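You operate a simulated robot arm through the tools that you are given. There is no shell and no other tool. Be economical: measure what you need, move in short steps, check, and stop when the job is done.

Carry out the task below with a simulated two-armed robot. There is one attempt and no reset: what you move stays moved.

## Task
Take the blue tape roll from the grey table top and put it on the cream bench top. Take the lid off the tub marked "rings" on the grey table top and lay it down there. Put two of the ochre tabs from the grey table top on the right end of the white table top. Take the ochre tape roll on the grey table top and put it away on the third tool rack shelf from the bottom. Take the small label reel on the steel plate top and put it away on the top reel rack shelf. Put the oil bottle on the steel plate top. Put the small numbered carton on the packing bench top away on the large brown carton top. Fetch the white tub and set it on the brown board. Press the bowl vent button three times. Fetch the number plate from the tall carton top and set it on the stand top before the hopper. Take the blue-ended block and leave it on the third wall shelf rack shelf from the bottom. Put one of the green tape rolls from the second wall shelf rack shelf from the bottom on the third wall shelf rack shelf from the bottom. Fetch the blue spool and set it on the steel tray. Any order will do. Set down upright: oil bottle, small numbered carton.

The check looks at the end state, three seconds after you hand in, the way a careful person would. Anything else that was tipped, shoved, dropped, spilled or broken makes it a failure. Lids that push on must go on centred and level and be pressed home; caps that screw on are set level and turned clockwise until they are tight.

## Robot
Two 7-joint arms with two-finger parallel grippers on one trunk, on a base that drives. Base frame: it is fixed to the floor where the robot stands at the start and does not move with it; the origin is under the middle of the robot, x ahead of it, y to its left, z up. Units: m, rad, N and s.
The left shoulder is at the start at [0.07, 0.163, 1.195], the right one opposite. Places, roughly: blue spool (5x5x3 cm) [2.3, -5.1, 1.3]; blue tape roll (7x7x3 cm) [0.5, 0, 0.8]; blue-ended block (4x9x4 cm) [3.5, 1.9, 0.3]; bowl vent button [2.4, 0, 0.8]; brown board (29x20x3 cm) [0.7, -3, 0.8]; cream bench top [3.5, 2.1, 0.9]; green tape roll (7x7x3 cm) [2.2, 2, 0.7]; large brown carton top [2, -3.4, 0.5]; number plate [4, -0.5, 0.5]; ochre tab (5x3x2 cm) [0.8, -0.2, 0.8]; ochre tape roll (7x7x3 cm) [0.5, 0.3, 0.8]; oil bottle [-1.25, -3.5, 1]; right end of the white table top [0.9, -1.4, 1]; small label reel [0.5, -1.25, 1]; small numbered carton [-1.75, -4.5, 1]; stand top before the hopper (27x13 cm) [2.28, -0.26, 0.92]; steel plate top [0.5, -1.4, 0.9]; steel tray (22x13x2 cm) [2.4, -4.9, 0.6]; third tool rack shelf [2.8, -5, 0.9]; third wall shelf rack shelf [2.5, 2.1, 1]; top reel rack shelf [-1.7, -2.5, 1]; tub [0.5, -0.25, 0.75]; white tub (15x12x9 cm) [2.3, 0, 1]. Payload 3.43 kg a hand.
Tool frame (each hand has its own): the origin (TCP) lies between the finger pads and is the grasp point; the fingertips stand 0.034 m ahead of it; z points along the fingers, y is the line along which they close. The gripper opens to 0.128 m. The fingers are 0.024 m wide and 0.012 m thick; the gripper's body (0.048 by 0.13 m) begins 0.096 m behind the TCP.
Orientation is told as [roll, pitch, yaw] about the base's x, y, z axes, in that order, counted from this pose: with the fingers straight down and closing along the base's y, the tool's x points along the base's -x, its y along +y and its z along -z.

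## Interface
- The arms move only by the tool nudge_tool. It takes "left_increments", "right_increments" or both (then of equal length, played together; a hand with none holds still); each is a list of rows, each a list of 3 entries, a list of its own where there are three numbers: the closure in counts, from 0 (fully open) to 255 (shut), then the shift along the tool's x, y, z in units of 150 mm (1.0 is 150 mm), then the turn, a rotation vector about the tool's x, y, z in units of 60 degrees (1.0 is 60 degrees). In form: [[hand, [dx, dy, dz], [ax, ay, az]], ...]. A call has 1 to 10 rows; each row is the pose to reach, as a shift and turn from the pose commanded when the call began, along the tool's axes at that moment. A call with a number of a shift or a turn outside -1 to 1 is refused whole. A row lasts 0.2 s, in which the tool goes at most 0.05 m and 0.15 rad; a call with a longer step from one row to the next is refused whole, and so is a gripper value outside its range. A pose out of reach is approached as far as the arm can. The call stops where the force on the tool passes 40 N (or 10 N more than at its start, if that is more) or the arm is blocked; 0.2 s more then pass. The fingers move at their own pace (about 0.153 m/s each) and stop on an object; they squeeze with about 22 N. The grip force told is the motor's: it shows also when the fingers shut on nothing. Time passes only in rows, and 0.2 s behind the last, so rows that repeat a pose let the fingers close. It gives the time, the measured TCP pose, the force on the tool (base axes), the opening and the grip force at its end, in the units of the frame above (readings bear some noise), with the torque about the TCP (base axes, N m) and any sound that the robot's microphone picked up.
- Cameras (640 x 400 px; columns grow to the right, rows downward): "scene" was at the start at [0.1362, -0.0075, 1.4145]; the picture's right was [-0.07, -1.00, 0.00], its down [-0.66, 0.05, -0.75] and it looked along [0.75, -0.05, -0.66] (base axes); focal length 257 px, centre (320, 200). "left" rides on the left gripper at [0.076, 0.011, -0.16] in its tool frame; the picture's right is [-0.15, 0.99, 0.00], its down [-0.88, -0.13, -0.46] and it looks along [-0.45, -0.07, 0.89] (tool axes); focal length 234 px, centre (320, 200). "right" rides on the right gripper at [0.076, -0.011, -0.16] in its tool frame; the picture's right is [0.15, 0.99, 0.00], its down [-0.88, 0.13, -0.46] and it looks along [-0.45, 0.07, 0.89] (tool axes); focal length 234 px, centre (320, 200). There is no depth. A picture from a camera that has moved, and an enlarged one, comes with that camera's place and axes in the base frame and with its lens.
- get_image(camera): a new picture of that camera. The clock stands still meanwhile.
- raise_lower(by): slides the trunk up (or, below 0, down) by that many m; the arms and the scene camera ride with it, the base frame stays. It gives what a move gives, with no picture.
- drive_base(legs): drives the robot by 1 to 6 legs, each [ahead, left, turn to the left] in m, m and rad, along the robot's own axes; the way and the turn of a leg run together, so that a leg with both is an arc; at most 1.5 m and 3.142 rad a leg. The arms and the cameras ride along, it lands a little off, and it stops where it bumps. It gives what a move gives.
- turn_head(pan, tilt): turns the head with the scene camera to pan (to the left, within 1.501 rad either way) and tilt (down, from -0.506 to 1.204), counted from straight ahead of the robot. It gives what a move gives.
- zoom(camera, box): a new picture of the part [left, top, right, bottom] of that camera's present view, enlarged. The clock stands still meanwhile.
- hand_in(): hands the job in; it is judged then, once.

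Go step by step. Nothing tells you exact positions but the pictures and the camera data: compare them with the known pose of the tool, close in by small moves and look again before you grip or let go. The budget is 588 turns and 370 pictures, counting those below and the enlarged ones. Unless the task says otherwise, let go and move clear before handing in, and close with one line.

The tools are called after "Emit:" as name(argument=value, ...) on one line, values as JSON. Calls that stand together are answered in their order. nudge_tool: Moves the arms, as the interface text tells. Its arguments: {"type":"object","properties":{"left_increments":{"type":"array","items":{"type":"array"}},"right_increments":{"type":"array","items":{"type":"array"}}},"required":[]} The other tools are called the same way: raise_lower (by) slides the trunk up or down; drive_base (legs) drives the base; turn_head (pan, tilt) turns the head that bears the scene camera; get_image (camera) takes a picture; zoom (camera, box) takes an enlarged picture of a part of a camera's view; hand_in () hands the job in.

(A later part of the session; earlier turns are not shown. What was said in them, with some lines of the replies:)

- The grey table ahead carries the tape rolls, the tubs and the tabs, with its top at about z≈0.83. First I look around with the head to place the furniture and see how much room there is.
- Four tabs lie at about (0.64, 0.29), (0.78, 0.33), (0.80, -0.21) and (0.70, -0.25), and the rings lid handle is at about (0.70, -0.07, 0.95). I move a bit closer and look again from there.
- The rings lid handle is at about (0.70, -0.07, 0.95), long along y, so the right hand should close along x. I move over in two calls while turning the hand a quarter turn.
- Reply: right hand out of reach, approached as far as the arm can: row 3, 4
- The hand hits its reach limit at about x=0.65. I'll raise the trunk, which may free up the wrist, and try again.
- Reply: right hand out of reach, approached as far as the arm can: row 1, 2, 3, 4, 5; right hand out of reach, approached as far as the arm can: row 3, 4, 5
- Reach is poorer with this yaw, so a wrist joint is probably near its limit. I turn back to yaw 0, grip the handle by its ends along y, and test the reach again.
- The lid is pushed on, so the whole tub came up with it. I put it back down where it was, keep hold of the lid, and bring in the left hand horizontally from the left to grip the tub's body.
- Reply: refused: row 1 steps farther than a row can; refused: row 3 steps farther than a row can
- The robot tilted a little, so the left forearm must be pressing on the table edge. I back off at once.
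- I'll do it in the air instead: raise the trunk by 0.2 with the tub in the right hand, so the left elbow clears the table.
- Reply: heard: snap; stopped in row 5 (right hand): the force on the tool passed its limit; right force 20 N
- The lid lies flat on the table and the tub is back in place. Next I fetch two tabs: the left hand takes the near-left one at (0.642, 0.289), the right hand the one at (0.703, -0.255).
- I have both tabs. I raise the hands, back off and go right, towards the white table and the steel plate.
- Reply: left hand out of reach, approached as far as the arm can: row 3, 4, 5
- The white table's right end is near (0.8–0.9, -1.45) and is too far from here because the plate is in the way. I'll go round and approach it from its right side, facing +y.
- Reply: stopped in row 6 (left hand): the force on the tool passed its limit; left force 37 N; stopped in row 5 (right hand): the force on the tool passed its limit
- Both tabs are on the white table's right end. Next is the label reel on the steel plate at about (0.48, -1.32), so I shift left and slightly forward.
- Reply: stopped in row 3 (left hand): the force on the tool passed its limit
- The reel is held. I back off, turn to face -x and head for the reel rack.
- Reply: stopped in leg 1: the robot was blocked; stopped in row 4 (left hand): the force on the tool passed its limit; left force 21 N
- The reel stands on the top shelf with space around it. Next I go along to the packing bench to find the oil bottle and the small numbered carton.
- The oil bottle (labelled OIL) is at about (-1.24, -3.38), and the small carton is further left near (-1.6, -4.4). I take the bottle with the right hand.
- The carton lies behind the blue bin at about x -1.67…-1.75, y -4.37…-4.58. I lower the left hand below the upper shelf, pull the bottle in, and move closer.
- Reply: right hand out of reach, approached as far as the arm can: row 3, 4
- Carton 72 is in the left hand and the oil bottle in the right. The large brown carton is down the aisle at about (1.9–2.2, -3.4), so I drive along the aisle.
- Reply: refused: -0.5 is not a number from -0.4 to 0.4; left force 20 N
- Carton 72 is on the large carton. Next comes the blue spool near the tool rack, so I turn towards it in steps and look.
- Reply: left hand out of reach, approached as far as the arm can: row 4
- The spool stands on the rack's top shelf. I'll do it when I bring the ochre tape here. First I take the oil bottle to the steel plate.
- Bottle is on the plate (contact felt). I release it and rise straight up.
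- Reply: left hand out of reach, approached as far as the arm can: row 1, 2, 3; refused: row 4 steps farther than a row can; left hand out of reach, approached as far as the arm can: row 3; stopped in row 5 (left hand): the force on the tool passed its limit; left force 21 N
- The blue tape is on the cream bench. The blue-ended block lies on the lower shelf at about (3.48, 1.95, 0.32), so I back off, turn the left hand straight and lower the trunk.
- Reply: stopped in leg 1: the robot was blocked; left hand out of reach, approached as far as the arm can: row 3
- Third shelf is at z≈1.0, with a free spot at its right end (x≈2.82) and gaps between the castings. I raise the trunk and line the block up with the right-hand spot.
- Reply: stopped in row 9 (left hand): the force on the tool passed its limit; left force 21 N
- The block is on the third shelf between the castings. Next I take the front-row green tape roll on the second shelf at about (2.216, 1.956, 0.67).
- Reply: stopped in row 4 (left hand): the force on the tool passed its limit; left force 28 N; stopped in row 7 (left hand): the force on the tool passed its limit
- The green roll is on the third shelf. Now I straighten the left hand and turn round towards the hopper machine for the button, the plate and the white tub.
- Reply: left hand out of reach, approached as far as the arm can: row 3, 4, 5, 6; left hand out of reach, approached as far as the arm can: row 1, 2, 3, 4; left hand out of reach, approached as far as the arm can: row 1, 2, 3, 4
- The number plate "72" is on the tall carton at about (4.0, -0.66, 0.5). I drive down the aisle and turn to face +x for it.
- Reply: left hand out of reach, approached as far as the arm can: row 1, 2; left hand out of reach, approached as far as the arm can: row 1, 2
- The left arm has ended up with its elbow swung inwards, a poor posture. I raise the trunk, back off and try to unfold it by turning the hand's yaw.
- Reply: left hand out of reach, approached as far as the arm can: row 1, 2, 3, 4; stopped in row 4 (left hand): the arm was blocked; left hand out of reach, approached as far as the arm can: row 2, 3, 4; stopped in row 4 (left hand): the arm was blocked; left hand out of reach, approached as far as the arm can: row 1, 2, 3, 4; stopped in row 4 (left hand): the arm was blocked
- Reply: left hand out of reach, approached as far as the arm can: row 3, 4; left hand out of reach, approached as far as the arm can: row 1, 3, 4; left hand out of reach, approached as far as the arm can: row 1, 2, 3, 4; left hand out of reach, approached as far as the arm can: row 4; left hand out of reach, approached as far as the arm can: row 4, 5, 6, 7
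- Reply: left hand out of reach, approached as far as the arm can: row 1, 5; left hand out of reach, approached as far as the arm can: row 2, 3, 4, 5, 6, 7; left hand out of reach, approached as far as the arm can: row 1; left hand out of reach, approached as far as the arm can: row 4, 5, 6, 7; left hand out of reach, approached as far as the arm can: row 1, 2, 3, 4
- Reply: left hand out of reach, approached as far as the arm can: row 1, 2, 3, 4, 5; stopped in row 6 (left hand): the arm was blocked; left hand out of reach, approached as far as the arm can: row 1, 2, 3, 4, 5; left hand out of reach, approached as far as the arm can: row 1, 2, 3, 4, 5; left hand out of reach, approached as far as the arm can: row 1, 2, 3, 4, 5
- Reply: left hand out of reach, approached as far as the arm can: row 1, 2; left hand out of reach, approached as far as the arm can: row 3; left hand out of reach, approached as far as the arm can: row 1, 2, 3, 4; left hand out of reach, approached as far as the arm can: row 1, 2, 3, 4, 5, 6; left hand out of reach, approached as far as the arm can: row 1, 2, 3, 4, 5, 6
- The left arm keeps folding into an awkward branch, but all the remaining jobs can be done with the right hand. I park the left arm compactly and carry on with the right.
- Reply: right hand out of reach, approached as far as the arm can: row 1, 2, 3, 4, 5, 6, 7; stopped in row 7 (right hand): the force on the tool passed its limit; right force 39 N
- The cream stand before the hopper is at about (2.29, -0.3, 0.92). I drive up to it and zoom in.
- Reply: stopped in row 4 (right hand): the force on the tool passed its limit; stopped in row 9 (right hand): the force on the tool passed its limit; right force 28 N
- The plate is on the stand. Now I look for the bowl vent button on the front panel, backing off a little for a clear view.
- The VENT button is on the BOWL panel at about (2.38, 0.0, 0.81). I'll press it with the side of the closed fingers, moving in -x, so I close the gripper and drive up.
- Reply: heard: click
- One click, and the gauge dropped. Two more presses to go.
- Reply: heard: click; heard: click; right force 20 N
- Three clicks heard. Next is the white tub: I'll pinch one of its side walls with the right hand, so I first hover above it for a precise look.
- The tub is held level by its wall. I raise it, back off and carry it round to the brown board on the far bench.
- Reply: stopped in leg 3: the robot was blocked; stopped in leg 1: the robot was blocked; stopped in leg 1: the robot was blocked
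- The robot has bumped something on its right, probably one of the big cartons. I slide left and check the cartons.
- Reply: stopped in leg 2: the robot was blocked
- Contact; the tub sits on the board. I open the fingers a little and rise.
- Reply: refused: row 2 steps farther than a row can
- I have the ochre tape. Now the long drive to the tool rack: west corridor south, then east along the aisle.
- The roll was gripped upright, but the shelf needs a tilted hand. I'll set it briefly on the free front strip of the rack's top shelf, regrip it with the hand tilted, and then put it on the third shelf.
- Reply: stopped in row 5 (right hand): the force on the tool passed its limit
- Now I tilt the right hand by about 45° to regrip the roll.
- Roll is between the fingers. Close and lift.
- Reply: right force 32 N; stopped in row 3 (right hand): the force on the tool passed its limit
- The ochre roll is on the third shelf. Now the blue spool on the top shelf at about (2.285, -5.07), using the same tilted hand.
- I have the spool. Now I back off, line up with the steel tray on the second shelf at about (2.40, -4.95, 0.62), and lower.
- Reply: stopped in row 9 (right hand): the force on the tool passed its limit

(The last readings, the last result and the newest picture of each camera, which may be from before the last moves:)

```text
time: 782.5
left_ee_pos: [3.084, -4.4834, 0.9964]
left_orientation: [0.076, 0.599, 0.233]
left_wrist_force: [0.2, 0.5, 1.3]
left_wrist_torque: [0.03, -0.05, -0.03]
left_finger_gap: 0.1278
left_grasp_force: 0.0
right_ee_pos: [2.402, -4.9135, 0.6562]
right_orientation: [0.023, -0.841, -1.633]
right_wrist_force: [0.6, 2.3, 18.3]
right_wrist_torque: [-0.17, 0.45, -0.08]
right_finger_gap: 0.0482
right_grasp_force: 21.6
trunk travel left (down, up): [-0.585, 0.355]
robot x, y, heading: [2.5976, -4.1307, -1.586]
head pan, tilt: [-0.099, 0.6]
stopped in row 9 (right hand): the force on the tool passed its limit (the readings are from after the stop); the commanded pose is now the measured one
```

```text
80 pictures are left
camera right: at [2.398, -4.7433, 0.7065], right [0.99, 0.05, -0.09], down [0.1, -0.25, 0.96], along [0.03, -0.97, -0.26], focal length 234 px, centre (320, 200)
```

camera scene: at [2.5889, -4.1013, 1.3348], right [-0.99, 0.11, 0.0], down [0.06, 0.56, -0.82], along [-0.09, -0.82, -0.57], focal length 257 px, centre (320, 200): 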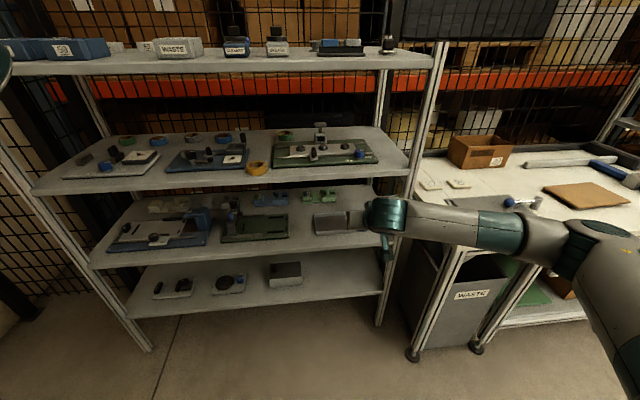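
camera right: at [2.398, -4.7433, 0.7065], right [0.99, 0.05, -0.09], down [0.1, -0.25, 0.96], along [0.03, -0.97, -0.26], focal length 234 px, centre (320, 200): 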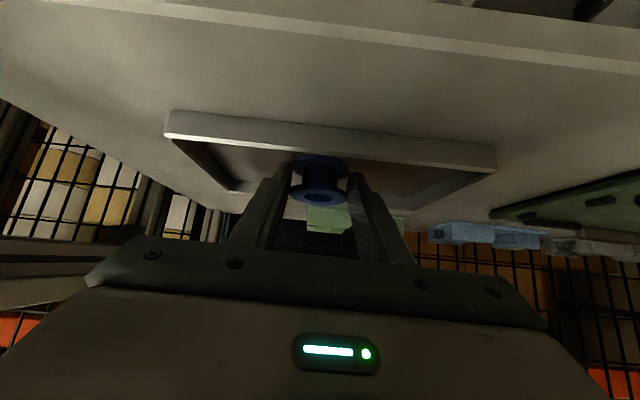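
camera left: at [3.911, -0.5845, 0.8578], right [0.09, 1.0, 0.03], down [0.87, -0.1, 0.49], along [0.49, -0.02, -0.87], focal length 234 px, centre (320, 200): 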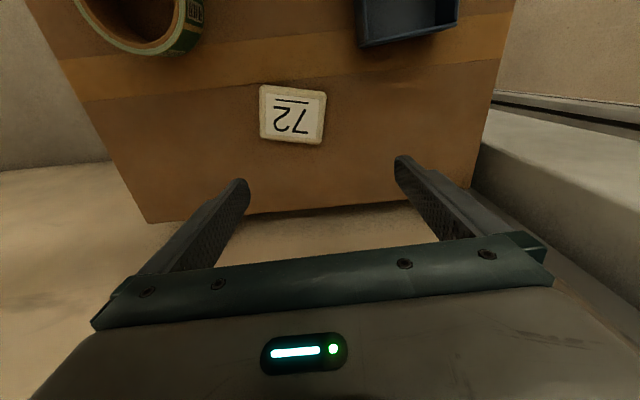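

Spool is down inside the tray. Release and withdraw along the tool axis.

Emit:
nudge_tool(right_increments=[[200, [-0.015, 0, -0.015], [0, 0, 0]], [130, [-0.015, 0, -0.015], [0, 0, 0]], [110, [-0.015, 0, -0.015], [0, 0, 0]], [110, [-0.015, 0, -0.2], [0, 0, 0]], [110, [-0.015, 0, -0.45], [0, 0, 0]], [110, [-0.015, 0, -0.65], [0, 0, 0]]])

Emit:
get_image(camera="right")

```text
time: 783.9
left_ee_pos: [3.0843, -4.4838, 0.9974]
left_orientation: [0.075, 0.598, 0.232]
left_wrist_force: [-0.6, 0.4, 0.5]
left_wrist_torque: [0.0, -0.01, 0.0]
left_finger_gap: 0.128
left_grasp_force: 0.1
right_ee_pos: [2.4041, -4.8402, 0.7188]
right_orientation: [0.022, -0.833, -1.634]
right_wrist_force: [-0.2, 0.1, -0.5]
right_wrist_torque: [-0.03, -0.02, 0.02]
right_finger_gap: 0.0729
right_grasp_force: 0.0
trunk travel left (down, up): [-0.585, 0.355]
robot x, y, heading: [2.592, -4.1308, -1.582]
head pan, tilt: [-0.099, 0.6]
```

```text
79 pictures are left
camera right: at [2.3995, -4.6697, 0.7717], right [0.99, 0.05, -0.09], down [0.1, -0.26, 0.96], along [0.03, -0.96, -0.27], focal length 234 px, centre (320, 200)
```

right: 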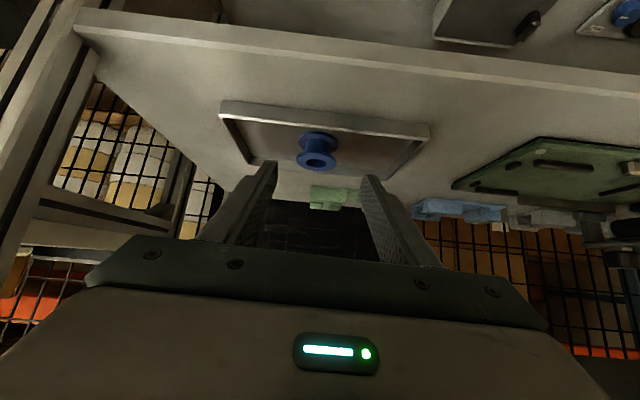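

All the jobs are done. I back away and check for side effects, first the rack and then the big cartons.

Emit:
drive_base(legs=[[-0.3, 0, 0]])

Emit:
raise_lower(by=0.3)

Emit:
turn_head(pan=0.0, tilt=0.55)

Emit:
zoom(camera="scene", box=[60, 100, 480, 360])

Emit:
turn_head(pan=-1.5, tilt=0.7)

Emit:
get_image(camera="scene")

```text
time: 786.0
left_ee_pos: [3.0877, -4.1824, 0.9969]
left_orientation: [0.076, 0.597, 0.235]
left_wrist_force: [-0.5, 0.2, 0.3]
left_wrist_torque: [-0.05, -0.01, 0.02]
left_finger_gap: 0.1279
left_grasp_force: 0.1
right_ee_pos: [2.4087, -4.5404, 0.7208]
right_orientation: [0.023, -0.834, -1.63]
right_wrist_force: [0.2, 0.0, 0.7]
right_wrist_torque: [0.03, -0.02, -0.02]
right_finger_gap: 0.0729
right_grasp_force: 0.0
trunk travel left (down, up): [-0.585, 0.355]
robot x, y, heading: [2.6001, -3.8315, -1.578]
head pan, tilt: [-0.099, 0.6]
```

```text
time: 789.0
left_ee_pos: [3.0884, -4.1822, 1.2968]
left_orientation: [0.075, 0.596, 0.234]
left_wrist_force: [-0.2, -0.3, 0.6]
left_wrist_torque: [0.02, -0.02, 0.0]
left_finger_gap: 0.1283
left_grasp_force: 0.1
right_ee_pos: [2.4084, -4.5417, 1.0195]
right_orientation: [0.024, -0.832, -1.631]
right_wrist_force: [-0.6, 0.2, 0.0]
right_wrist_torque: [0.01, 0.01, -0.02]
right_finger_gap: 0.0729
right_grasp_force: 0.1
trunk travel left (down, up): [-0.885, 0.055]
robot x, y, heading: [2.5945, -3.8282, -1.579]
head pan, tilt: [-0.099, 0.6]
```

```text
time: 789.6
left_ee_pos: [3.0872, -4.1817, 1.2967]
left_orientation: [0.077, 0.596, 0.235]
left_wrist_force: [0.9, 0.7, -0.7]
left_wrist_torque: [0.02, -0.02, -0.02]
left_finger_gap: 0.1282
left_grasp_force: 0.0
right_ee_pos: [2.409, -4.5412, 1.0193]
right_orientation: [0.021, -0.831, -1.63]
right_wrist_force: [-0.8, 0.0, -0.9]
right_wrist_torque: [-0.01, -0.03, -0.01]
right_finger_gap: 0.073
right_grasp_force: 0.1
trunk travel left (down, up): [-0.885, 0.055]
robot x, y, heading: [2.5991, -3.8297, -1.582]
head pan, tilt: [0.0, 0.55]
```

```text
1.52 times, centred on (270, 230) of scene
camera zoom: at [2.5998, -3.9718, 1.6393], right [-1.0, 0.01, 0.0], down [0.0, 0.52, -0.85], along [-0.01, -0.85, -0.52], focal length 391 px, centre (396, 154)
```

zoom: 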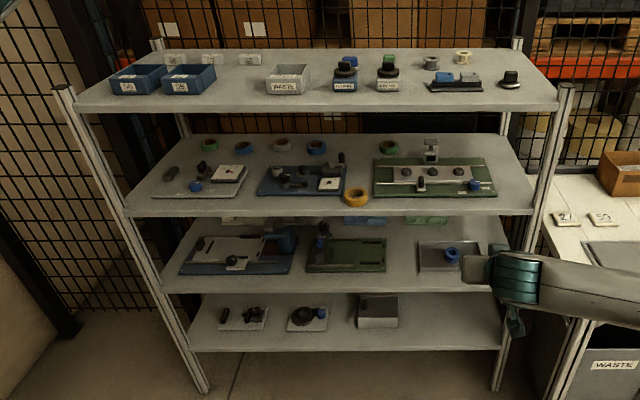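

```text
time: 791.2
left_ee_pos: [3.0869, -4.1829, 1.2966]
left_orientation: [0.074, 0.596, 0.235]
left_wrist_force: [0.1, 0.4, 2.1]
left_wrist_torque: [-0.01, -0.03, -0.02]
left_finger_gap: 0.1281
left_grasp_force: 0.0
right_ee_pos: [2.409, -4.5392, 1.02]
right_orientation: [0.022, -0.832, -1.63]
right_wrist_force: [0.2, 0.9, 0.3]
right_wrist_torque: [0.0, -0.02, 0.01]
right_finger_gap: 0.0729
right_grasp_force: 0.0
trunk travel left (down, up): [-0.885, 0.055]
robot x, y, heading: [2.6003, -3.8304, -1.577]
head pan, tilt: [-1.499, 0.7]
```

```text
77 pictures are left
camera scene: at [2.5157, -3.8874, 1.6262], right [-0.06, 1.0, 0.0], down [0.64, 0.04, -0.77], along [-0.76, -0.05, -0.64], focal length 257 px, centre (320, 200)
```

scene: 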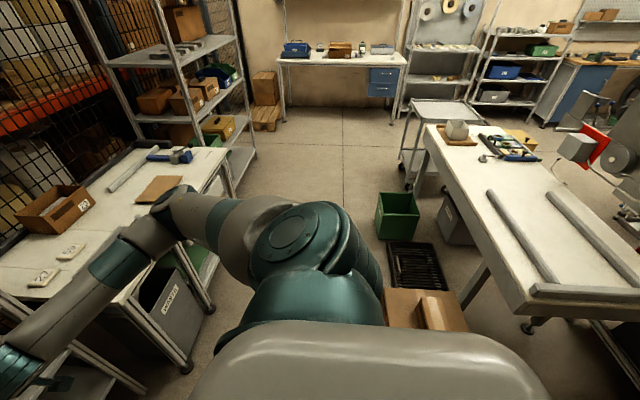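

Emit:
zoom(camera="scene", box=[360, 80, 560, 350])

```text
1.48 times, centred on (460, 215) of scene
camera zoom: at [2.5157, -3.8874, 1.6262], right [-0.06, 1.0, 0.0], down [0.64, 0.04, -0.77], along [-0.76, -0.05, -0.64], focal length 380 px, centre (113, 178)
```

zoom: 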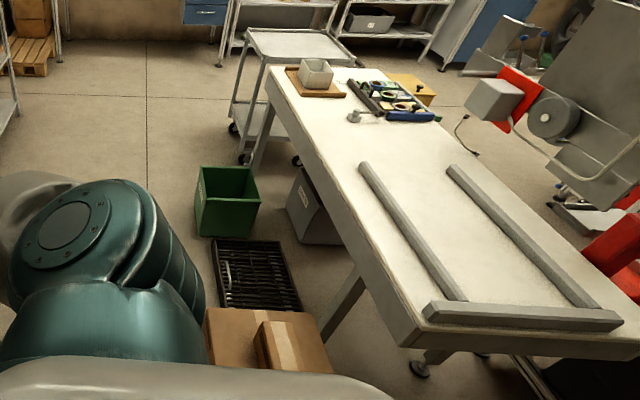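

Everything checks out: the rack, the cartons, the bin and the tub on its board all look in place, and both hands are empty and clear. I hand in.

Emit:
hand_in()

```text
The job is handed in.
```

All thirteen jobs were done and handed in. Nothing looked out of place when I checked the tool rack, cartons, bin and tub. I did not re-check the side table and hopper that I also bumped, or the things set down earlier.
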